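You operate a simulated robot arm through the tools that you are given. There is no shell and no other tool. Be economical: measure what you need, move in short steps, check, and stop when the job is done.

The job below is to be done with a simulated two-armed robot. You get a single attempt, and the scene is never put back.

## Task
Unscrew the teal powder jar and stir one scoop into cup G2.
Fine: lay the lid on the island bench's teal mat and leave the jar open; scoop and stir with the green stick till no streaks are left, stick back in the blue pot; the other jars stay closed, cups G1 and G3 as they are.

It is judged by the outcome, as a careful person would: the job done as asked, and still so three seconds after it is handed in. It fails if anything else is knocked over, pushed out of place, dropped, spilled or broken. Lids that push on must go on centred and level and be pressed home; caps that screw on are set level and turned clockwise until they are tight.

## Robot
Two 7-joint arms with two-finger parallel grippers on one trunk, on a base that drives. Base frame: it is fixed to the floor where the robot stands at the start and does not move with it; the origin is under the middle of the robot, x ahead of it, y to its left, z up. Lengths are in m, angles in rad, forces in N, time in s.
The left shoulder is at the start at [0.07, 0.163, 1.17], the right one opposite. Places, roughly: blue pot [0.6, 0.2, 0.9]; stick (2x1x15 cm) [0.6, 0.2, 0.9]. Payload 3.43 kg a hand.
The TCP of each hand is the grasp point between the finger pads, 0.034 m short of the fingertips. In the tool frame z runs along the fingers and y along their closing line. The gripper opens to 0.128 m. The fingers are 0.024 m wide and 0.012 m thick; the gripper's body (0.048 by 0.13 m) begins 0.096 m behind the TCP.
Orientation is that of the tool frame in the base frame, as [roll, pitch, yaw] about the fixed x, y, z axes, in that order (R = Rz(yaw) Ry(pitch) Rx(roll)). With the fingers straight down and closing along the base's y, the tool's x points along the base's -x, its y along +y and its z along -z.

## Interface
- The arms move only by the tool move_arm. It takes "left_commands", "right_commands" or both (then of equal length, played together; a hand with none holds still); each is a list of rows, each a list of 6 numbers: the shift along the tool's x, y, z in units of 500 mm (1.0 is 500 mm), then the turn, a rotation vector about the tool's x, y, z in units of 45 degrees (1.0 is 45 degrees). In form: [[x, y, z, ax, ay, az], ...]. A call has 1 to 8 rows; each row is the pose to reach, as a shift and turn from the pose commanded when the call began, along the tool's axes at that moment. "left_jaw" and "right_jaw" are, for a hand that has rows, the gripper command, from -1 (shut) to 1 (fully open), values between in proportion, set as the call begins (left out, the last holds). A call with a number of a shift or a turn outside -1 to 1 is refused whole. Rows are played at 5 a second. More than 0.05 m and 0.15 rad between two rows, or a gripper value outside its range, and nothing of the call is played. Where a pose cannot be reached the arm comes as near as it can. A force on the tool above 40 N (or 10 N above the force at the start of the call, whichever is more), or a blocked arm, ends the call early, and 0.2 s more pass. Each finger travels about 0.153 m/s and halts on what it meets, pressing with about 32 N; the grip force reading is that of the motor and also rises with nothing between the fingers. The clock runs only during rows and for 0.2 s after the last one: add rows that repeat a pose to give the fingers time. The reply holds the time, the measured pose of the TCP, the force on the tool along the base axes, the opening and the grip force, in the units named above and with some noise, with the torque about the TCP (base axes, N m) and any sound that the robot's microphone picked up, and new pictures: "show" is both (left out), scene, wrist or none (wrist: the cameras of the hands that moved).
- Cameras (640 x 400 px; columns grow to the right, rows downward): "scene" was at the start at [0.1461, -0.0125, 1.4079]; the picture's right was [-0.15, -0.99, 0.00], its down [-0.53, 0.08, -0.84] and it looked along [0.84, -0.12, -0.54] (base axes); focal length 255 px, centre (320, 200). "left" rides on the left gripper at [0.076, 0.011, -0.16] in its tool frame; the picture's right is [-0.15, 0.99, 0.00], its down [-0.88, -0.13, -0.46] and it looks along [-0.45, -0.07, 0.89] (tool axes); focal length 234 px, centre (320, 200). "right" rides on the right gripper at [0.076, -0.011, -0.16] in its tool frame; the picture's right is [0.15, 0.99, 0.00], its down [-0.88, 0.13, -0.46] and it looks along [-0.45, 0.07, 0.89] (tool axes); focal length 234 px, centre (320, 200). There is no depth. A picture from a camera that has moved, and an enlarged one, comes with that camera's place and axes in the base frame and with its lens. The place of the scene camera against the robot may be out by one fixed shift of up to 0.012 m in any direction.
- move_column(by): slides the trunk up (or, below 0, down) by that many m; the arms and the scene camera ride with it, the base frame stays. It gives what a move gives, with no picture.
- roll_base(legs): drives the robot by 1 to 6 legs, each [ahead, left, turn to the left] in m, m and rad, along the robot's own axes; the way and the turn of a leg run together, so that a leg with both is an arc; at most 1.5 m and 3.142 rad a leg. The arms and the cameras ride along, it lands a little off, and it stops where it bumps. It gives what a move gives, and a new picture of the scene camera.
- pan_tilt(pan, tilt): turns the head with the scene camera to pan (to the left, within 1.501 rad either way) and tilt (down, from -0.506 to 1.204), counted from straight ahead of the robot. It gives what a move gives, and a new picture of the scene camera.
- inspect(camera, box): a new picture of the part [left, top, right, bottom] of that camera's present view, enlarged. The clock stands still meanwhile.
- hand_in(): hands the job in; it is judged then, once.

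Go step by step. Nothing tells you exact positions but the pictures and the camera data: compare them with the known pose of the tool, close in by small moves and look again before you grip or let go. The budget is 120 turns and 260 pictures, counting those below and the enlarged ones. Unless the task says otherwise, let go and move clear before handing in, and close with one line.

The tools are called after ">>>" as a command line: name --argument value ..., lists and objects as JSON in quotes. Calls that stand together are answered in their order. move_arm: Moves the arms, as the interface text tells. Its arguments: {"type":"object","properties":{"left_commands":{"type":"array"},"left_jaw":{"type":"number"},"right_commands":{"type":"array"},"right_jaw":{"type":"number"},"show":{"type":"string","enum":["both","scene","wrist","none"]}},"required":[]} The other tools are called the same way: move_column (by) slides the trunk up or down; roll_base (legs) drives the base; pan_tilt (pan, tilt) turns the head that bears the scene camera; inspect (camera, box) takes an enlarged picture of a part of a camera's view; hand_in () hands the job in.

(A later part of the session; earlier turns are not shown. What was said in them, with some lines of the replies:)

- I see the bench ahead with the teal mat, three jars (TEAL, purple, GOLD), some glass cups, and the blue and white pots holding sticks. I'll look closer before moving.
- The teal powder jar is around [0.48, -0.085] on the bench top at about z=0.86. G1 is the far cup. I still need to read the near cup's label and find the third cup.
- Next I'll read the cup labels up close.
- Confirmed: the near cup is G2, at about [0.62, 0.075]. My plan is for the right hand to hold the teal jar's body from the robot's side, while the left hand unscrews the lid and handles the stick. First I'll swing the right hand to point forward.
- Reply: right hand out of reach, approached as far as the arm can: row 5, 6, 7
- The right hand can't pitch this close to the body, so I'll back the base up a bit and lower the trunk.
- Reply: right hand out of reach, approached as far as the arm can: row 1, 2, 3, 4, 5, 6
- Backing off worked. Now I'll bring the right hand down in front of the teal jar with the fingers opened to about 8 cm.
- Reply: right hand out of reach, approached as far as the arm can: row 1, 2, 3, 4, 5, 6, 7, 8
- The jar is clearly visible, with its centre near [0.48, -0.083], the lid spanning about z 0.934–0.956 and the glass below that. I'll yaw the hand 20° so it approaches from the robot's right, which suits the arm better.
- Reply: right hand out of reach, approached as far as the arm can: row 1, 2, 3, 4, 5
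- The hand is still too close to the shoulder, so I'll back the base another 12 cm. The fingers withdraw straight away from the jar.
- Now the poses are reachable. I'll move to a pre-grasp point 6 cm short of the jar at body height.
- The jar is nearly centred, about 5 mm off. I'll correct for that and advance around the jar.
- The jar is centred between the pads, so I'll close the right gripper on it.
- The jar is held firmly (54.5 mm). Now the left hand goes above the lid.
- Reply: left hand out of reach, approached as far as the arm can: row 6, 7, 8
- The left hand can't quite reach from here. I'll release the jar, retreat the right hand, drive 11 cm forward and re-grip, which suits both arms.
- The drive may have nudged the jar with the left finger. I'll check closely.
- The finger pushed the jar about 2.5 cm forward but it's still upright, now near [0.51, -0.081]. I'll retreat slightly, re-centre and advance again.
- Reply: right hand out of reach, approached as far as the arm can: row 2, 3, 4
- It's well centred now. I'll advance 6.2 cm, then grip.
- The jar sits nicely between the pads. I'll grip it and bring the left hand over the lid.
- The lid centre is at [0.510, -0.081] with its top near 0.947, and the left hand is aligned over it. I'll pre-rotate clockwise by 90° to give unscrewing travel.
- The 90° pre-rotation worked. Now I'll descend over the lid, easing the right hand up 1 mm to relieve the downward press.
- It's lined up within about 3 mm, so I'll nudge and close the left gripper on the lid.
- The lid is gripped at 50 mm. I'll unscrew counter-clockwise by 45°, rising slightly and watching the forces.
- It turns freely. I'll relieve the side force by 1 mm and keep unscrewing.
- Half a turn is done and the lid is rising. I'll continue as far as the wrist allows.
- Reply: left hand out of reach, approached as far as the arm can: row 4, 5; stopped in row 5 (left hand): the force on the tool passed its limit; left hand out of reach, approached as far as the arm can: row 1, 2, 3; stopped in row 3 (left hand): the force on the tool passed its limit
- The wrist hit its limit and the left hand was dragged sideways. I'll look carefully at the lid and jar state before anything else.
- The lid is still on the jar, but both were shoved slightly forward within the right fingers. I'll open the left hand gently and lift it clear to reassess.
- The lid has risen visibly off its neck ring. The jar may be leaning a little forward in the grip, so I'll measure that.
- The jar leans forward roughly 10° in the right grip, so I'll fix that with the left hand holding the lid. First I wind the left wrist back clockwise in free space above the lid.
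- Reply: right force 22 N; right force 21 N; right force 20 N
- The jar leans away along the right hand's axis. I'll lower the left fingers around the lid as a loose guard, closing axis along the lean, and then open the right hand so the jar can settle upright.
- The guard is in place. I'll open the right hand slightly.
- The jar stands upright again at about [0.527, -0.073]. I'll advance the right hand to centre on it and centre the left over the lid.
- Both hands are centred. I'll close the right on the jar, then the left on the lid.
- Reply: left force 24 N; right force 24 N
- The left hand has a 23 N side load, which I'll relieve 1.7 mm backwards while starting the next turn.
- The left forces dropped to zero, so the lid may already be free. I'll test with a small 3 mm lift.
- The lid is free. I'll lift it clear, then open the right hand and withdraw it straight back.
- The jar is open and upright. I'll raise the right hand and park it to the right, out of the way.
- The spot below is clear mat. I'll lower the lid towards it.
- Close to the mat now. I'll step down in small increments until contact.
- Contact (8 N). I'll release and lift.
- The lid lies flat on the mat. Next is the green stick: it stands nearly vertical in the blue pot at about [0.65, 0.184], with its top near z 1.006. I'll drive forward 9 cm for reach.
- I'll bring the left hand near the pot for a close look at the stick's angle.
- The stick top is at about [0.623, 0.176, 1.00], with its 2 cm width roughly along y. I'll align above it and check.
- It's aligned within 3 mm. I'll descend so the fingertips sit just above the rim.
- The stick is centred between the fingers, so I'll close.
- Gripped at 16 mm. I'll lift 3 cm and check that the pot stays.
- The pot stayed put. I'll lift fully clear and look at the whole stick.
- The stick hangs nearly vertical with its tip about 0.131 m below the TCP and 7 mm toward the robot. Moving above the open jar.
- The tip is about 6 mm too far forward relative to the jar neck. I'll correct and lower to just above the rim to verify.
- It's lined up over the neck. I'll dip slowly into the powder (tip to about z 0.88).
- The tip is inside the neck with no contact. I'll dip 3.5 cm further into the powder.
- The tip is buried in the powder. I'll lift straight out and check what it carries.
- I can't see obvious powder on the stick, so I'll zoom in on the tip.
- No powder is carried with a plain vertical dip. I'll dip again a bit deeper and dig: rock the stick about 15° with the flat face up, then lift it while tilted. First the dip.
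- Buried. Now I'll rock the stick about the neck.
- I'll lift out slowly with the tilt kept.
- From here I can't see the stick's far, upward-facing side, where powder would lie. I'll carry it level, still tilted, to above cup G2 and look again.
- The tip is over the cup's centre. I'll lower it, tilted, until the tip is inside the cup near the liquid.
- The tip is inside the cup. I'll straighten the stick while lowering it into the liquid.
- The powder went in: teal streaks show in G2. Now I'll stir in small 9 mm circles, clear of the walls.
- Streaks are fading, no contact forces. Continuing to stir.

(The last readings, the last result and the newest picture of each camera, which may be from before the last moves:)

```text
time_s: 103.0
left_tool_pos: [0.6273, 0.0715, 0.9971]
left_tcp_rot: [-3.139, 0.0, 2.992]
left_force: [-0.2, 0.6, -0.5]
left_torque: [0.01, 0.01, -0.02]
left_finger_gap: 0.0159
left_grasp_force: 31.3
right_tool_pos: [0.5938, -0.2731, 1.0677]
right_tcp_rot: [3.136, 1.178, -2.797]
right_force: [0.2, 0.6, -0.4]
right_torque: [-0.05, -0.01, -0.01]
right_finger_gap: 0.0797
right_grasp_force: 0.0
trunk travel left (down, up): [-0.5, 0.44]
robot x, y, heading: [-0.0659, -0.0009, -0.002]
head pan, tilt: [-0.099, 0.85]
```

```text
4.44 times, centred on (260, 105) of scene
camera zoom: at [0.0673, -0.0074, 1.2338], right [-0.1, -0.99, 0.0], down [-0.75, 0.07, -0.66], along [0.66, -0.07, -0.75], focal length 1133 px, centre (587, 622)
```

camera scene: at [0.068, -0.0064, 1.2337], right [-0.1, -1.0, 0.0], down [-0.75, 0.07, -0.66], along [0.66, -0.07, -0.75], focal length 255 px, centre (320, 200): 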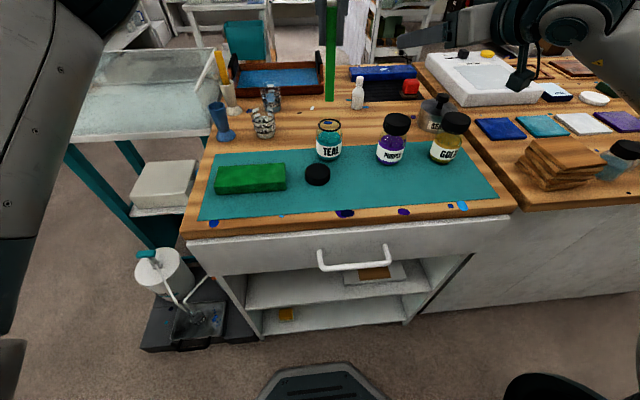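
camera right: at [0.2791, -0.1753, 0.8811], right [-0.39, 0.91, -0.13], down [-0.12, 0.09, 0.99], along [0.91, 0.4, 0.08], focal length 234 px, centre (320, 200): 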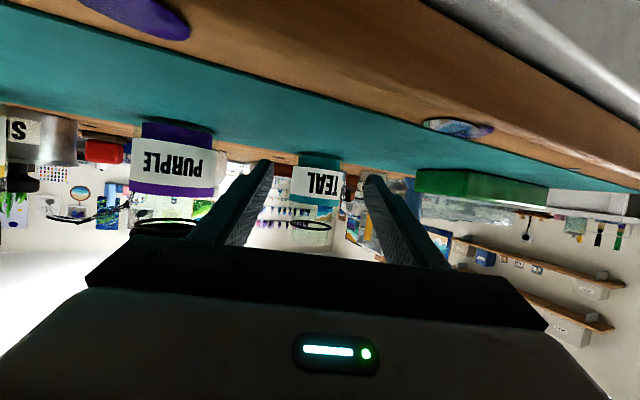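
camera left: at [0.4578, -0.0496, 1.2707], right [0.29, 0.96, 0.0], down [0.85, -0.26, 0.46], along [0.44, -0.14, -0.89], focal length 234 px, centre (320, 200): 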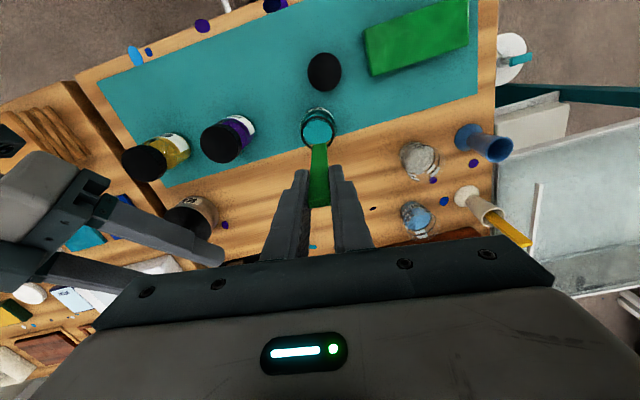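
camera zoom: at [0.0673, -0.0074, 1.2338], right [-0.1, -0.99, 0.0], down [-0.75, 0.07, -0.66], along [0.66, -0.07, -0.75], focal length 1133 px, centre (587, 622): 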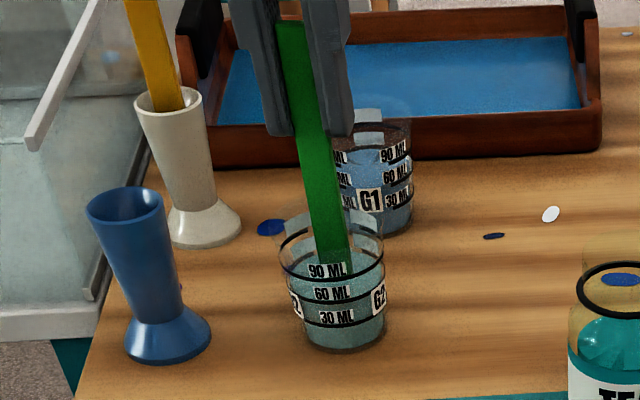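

The liquid is uniform now. I'll do two more turns for certainty, then lift slowly out (letting it drip over the cup).

>>> move_arm --left_commands '[[0.018, 0, 0, 0, 0, 0], [0.011, 0.014, 0, 0, 0, 0], [-0.004, 0.0175, 0, 0, 0, 0], [-0.016, 0.008, 0, 0, 0, 0], [-0.016, -0.008, 0, 0, 0, 0], [-0.004, -0.0175, 0, 0, 0, 0], [0.011, -0.014, 0, 0, 0, 0], [0, 0, 0, 0, 0, 0]]' --show "none"

>>> move_arm --left_commands '[[0.018, 0, 0, 0, 0, 0], [0.011, 0.014, 0, 0, 0, 0], [-0.004, 0.0175, 0, 0, 0, 0], [-0.016, 0.008, 0, 0, 0, 0], [-0.016, -0.008, 0, 0, 0, 0], [-0.004, -0.0175, 0, 0, 0, 0], [0.011, -0.014, 0, 0, 0, 0], [0, 0, 0, 0, 0, 0]]' --show "none"

>>> move_arm --left_commands '[[0, 0, -0.03, 0, 0, 0], [0, 0, -0.06, 0, 0, 0], [0, 0, -0.09, 0, 0, 0], [0, 0, -0.13, 0, 0, 0], [0, 0, -0.17, 0, 0, 0], [0, 0, -0.21, 0, 0, 0], [0, 0, -0.255, 0, 0, 0], [0, 0, -0.255, 0, 0, 0]]' --show "none"

>>> inspect --camera "left" --box '[220, 60, 420, 220]'

>>> inspect --camera "scene" --box '[200, 20, 320, 150]'

```text
time_s: 104.8
left_tool_pos: [0.6267, 0.0726, 0.9971]
left_tcp_rot: [-3.139, -0.002, 2.992]
left_force: [0.0, 0.2, -0.7]
left_torque: [-0.02, -0.02, -0.02]
left_finger_gap: 0.0158
left_grasp_force: 31.3
right_tool_pos: [0.5939, -0.2734, 1.0691]
right_tcp_rot: [3.138, 1.18, -2.797]
right_force: [0.2, 0.1, -0.6]
right_torque: [0.01, 0.04, 0.0]
right_finger_gap: 0.0799
right_grasp_force: 0.0
trunk travel left (down, up): [-0.5, 0.44]
robot x, y, heading: [-0.0651, -0.0003, 0.001]
head pan, tilt: [-0.099, 0.85]
```

```text
time_s: 106.6
left_tool_pos: [0.6272, 0.072, 0.9974]
left_tcp_rot: [-3.14, -0.002, 2.994]
left_force: [0.5, -0.2, -0.5]
left_torque: [-0.05, -0.01, 0.04]
left_finger_gap: 0.0158
left_grasp_force: 31.7
right_tool_pos: [0.594, -0.2734, 1.0674]
right_tcp_rot: [3.138, 1.178, -2.798]
right_force: [-0.7, -0.1, 0.5]
right_torque: [0.01, -0.01, 0.02]
right_finger_gap: 0.0797
right_grasp_force: 0.1
trunk travel left (down, up): [-0.5, 0.44]
robot x, y, heading: [-0.0688, 0.0002, 0.003]
head pan, tilt: [-0.099, 0.85]
```

```text
time_s: 108.4
left_tool_pos: [0.629, 0.0723, 1.1243]
left_tcp_rot: [-3.14, -0.003, 2.991]
left_force: [-0.4, 1.2, 0.6]
left_torque: [-0.03, 0.01, -0.01]
left_finger_gap: 0.0157
left_grasp_force: 32.4
right_tool_pos: [0.5947, -0.2722, 1.0673]
right_tcp_rot: [3.136, 1.177, -2.796]
right_force: [0.6, -0.3, 0.1]
right_torque: [0.01, 0.02, 0.0]
right_finger_gap: 0.08
right_grasp_force: 0.1
trunk travel left (down, up): [-0.5, 0.44]
robot x, y, heading: [-0.0699, -0.0001, -0.005]
head pan, tilt: [-0.099, 0.85]
```

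```text
2.50 times, centred on (320, 140) of left
camera zoom: at [0.5548, 0.0948, 1.2854], right [0.29, 0.96, 0.0], down [0.85, -0.26, 0.45], along [0.43, -0.14, -0.89], focal length 585 px, centre (320, 350)
```

zoom: 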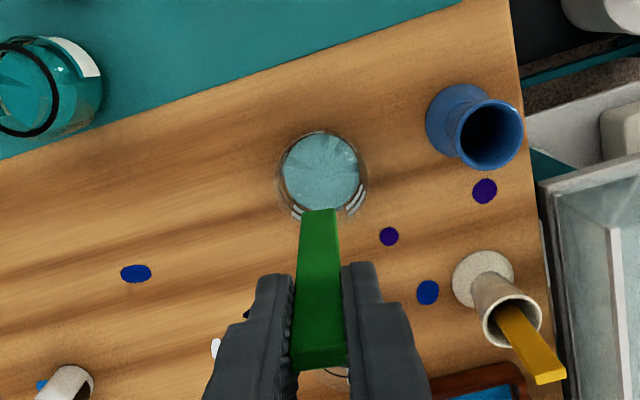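

```text
3.08 times, centred on (260, 85) of scene
camera zoom: at [0.0676, -0.0071, 1.2337], right [-0.1, -1.0, 0.0], down [-0.75, 0.07, -0.66], along [0.66, -0.07, -0.75], focal length 784 px, centre (505, 554)
```

zoom: 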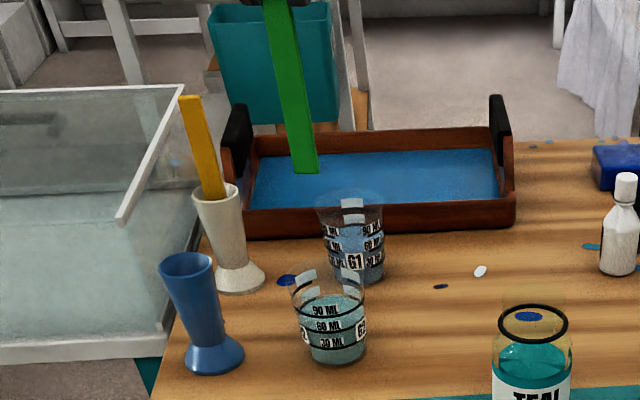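

G2 is a uniform pale teal. Now I'll carry the stick back above the blue pot, using the lift-off coordinates.

>>> move_arm --left_commands '[[0.006, 0.04, 0, 0, 0, 0], [0.013, 0.08, 0, 0, 0, 0], [0.019, 0.12, 0, 0, 0, 0], [0.026, 0.16, 0, 0, 0, 0], [0.032, 0.199, 0, 0, 0, 0], [0.032, 0.199, 0, 0, 0, 0]]' --show "none"

>>> inspect --camera "left" --box '[220, 60, 420, 220]'

>>> inspect --camera "scene" --box '[170, 20, 290, 150]'

```text
time_s: 109.8
left_tool_pos: [0.6265, 0.1714, 1.1245]
left_tcp_rot: [3.141, -0.002, 2.991]
left_force: [-0.1, 0.6, -0.1]
left_torque: [0.03, 0.01, -0.01]
left_finger_gap: 0.0158
left_grasp_force: 32.3
right_tool_pos: [0.5945, -0.2734, 1.0685]
right_tcp_rot: [3.139, 1.177, -2.798]
right_force: [1.1, -0.4, 0.0]
right_torque: [-0.03, 0.02, 0.0]
right_finger_gap: 0.0799
right_grasp_force: 0.1
trunk travel left (down, up): [-0.5, 0.44]
robot x, y, heading: [-0.0672, 0.0023, -0.0]
head pan, tilt: [-0.099, 0.85]
```

```text
2.50 times, centred on (320, 140) of left
camera zoom: at [0.5533, 0.1948, 1.2853], right [0.29, 0.96, 0.0], down [0.85, -0.26, 0.45], along [0.43, -0.13, -0.89], focal length 585 px, centre (320, 350)
```

zoom: 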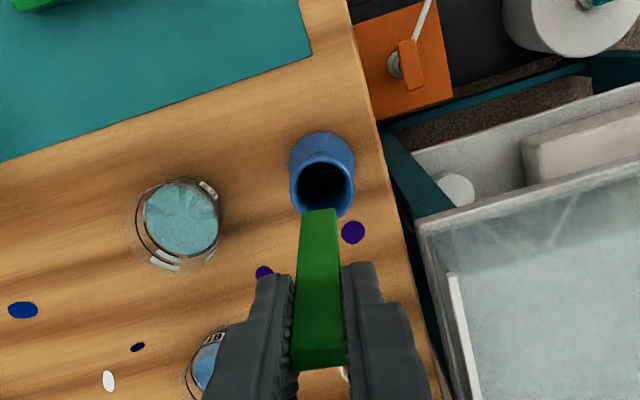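

```text
3.08 times, centred on (230, 85) of scene
camera zoom: at [0.0671, -0.0079, 1.2338], right [-0.1, -0.99, 0.0], down [-0.75, 0.08, -0.66], along [0.66, -0.07, -0.75], focal length 784 px, centre (597, 554)
```

zoom: 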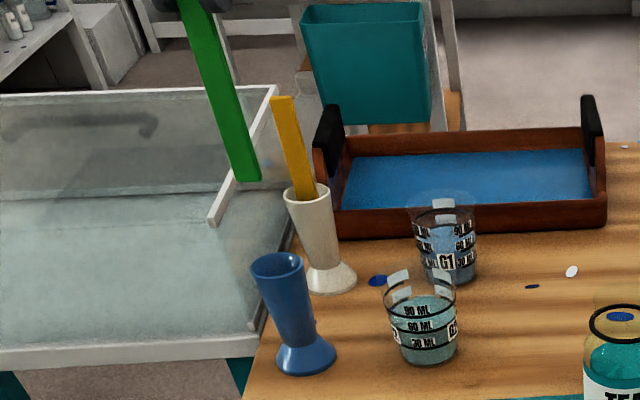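

It matches the lift-off view: the tip projects onto the pot mouth. I'll descend into the pot mouth first.

>>> move_arm --left_commands '[[0, 0, 0.04, 0, 0, 0], [0, 0, 0.08, 0, 0, 0], [0, 0, 0.11, 0, 0, 0], [0, 0, 0.13, 0, 0, 0], [0, 0, 0.15, 0, 0, 0], [0, 0, 0.15, 0, 0, 0]]' --show "none"

>>> inspect --camera "scene" --box '[170, 40, 290, 150]'

>>> inspect --camera "left" --box '[260, 80, 380, 200]'

```text
time_s: 111.2
left_tool_pos: [0.6262, 0.1729, 1.0513]
left_tcp_rot: [-3.139, 0.002, 2.992]
left_force: [0.1, -0.7, 0.3]
left_torque: [0.01, -0.01, 0.0]
left_finger_gap: 0.0158
left_grasp_force: 32.1
right_tool_pos: [0.5933, -0.2732, 1.0665]
right_tcp_rot: [3.137, 1.177, -2.796]
right_force: [0.5, -0.3, 0.0]
right_torque: [-0.03, -0.01, -0.03]
right_finger_gap: 0.08
right_grasp_force: 0.0
trunk travel left (down, up): [-0.5, 0.44]
robot x, y, heading: [-0.0655, 0.003, 0.005]
head pan, tilt: [-0.099, 0.85]
```

```text
3.64 times, centred on (230, 95) of scene
camera zoom: at [0.0668, -0.0075, 1.2338], right [-0.1, -0.99, 0.0], down [-0.75, 0.07, -0.66], along [0.66, -0.07, -0.75], focal length 927 px, centre (647, 582)
```

zoom: 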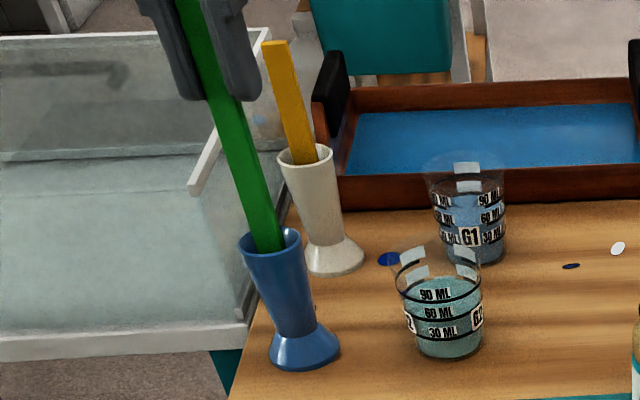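

```text
3.33 times, centred on (320, 140) of left
camera zoom: at [0.5528, 0.1956, 1.2105], right [0.29, 0.96, 0.0], down [0.85, -0.26, 0.46], along [0.43, -0.13, -0.89], focal length 781 px, centre (320, 400)
```

zoom: 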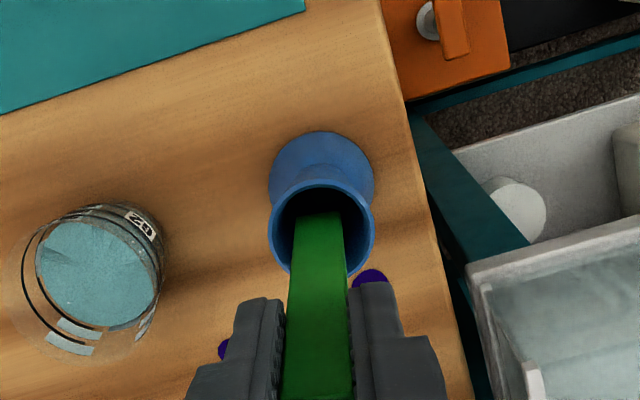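

The stick is in the mouth, centred. Lowering to just above its rest height.

>>> move_arm --left_commands '[[0, 0, 0.03, 0, 0, 0], [0, 0, 0.06, 0, 0, 0], [0, 0, 0.09, 0, 0, 0], [0, 0, 0.11, 0, 0, 0], [0, 0, 0.122, 0, 0, 0], [0, 0, 0.122, 0, 0, 0]]' --show "none"

>>> inspect --camera "scene" --box '[170, 40, 290, 150]'

```text
time_s: 112.6
left_tool_pos: [0.627, 0.1734, 0.9893]
left_tcp_rot: [-3.14, 0.002, 2.991]
left_force: [3.5, 1.8, 1.9]
left_torque: [0.34, -0.34, -0.02]
left_finger_gap: 0.0157
left_grasp_force: 31.9
right_tool_pos: [0.5935, -0.2726, 1.0677]
right_tcp_rot: [3.137, 1.178, -2.796]
right_force: [0.2, -0.4, 0.1]
right_torque: [0.03, -0.01, 0.01]
right_finger_gap: 0.08
right_grasp_force: 0.0
trunk travel left (down, up): [-0.5, 0.44]
robot x, y, heading: [-0.0661, 0.0034, 0.002]
head pan, tilt: [-0.099, 0.85]
```

```text
3.64 times, centred on (230, 95) of scene
camera zoom: at [0.0671, -0.007, 1.2338], right [-0.1, -1.0, 0.0], down [-0.75, 0.07, -0.66], along [0.66, -0.07, -0.75], focal length 927 px, centre (647, 582)
```

zoom: 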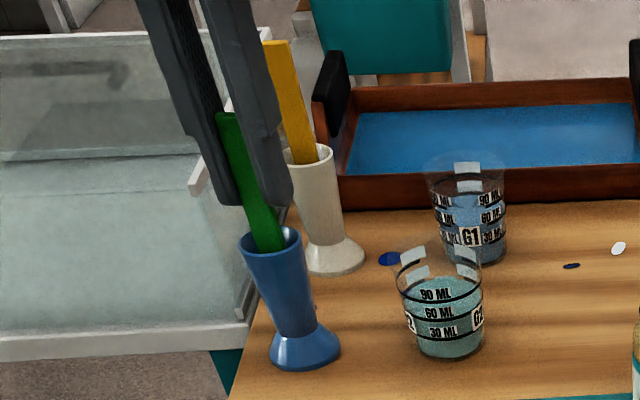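

It's at rest height with light contact, as at pickup. I'll open moderately and rise straight up.

>>> move_arm --left_commands '[[0, 0, 0, 0, 0, 0], [0, 0, 0, 0, 0, 0], [0, 0, 0, 0, 0, 0], [0, 0, -0.05, 0, 0, 0], [0, 0, -0.12, 0, 0, 0], [0, 0, -0.2, 0, 0, 0], [0, 0, -0.26, 0, 0, 0], [0, 0, -0.26, 0, 0, 0]]' --left_jaw -0.1 --show "both"

>>> inspect --camera "scene" --box '[170, 20, 350, 190]'

>>> inspect --camera "left" --box '[220, 60, 420, 220]'

```text
time_s: 114.4
left_tool_pos: [0.6276, 0.1749, 1.1203]
left_tcp_rot: [-3.139, -0.001, 2.991]
left_force: [-0.4, -0.9, -0.8]
left_torque: [-0.01, 0.04, 0.02]
left_finger_gap: 0.0579
left_grasp_force: 0.0
right_tool_pos: [0.5933, -0.2719, 1.066]
right_tcp_rot: [3.138, 1.178, -2.795]
right_force: [0.5, 0.3, 0.5]
right_torque: [0.05, -0.02, -0.03]
right_finger_gap: 0.0798
right_grasp_force: 0.1
trunk travel left (down, up): [-0.5, 0.44]
robot x, y, heading: [-0.0675, 0.002, 0.002]
head pan, tilt: [-0.099, 0.85]
camera scene: at [0.0675, -0.0069, 1.2337], right [-0.1, -1.0, 0.0], down [-0.75, 0.07, -0.66], along [0.66, -0.07, -0.75], focal length 255 px, centre (320, 200)
camera left: at [0.5541, 0.1971, 1.2793], right [0.29, 0.96, 0.0], down [0.85, -0.26, 0.45], along [0.43, -0.14, -0.89], focal length 234 px, centre (320, 200)
```

scene: 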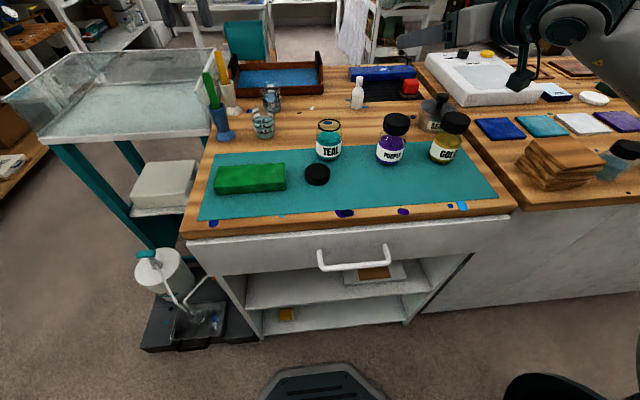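
left: 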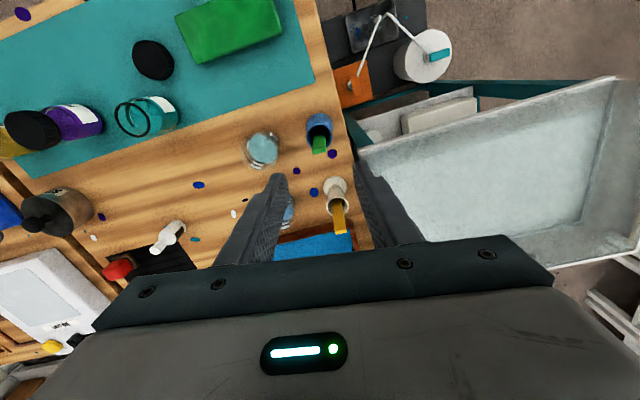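

```text
2.35 times, centred on (260, 105) of scene
camera zoom: at [0.0675, -0.0069, 1.2337], right [-0.1, -1.0, 0.0], down [-0.75, 0.07, -0.66], along [0.66, -0.07, -0.75], focal length 600 px, centre (461, 424)
```

zoom: 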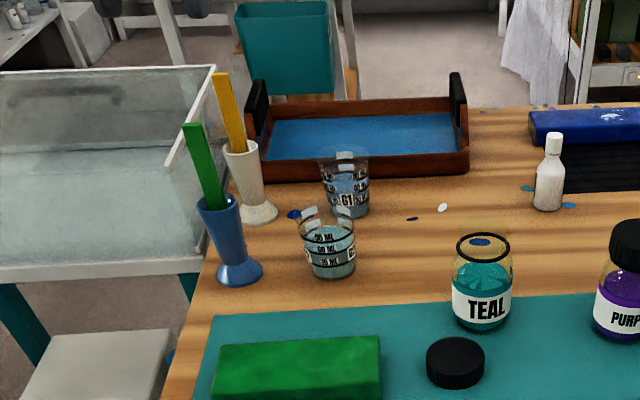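

```text
2.50 times, centred on (320, 140) of left
camera zoom: at [0.5541, 0.1971, 1.2793], right [0.29, 0.96, 0.0], down [0.85, -0.26, 0.45], along [0.43, -0.14, -0.89], focal length 585 px, centre (320, 350)
```

zoom: 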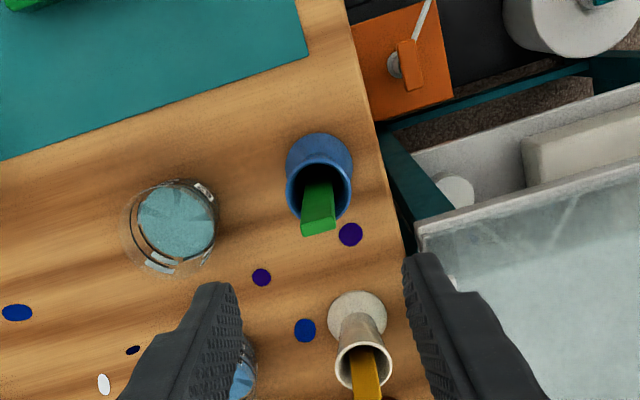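

Everything is in place: the lid is flat on the teal mat, the teal jar is open and upright, and G2 is evenly tinted. The stick is back in the blue pot, and G1 and the other jars look unchanged. I never spotted G3, but I touched no other cup. Both hands are empty and clear, so I'm handing in.

>>> hand_in

```text
The job is handed in.
```

The teal jar is open with its lid lying on the mat. One scoop is stirred streak-free into G2, and the green stick is back in the blue pot. The jar now stands about 4–5 cm further from the robot than where it started, because the gripper pushed it while I was unscrewing the lid.
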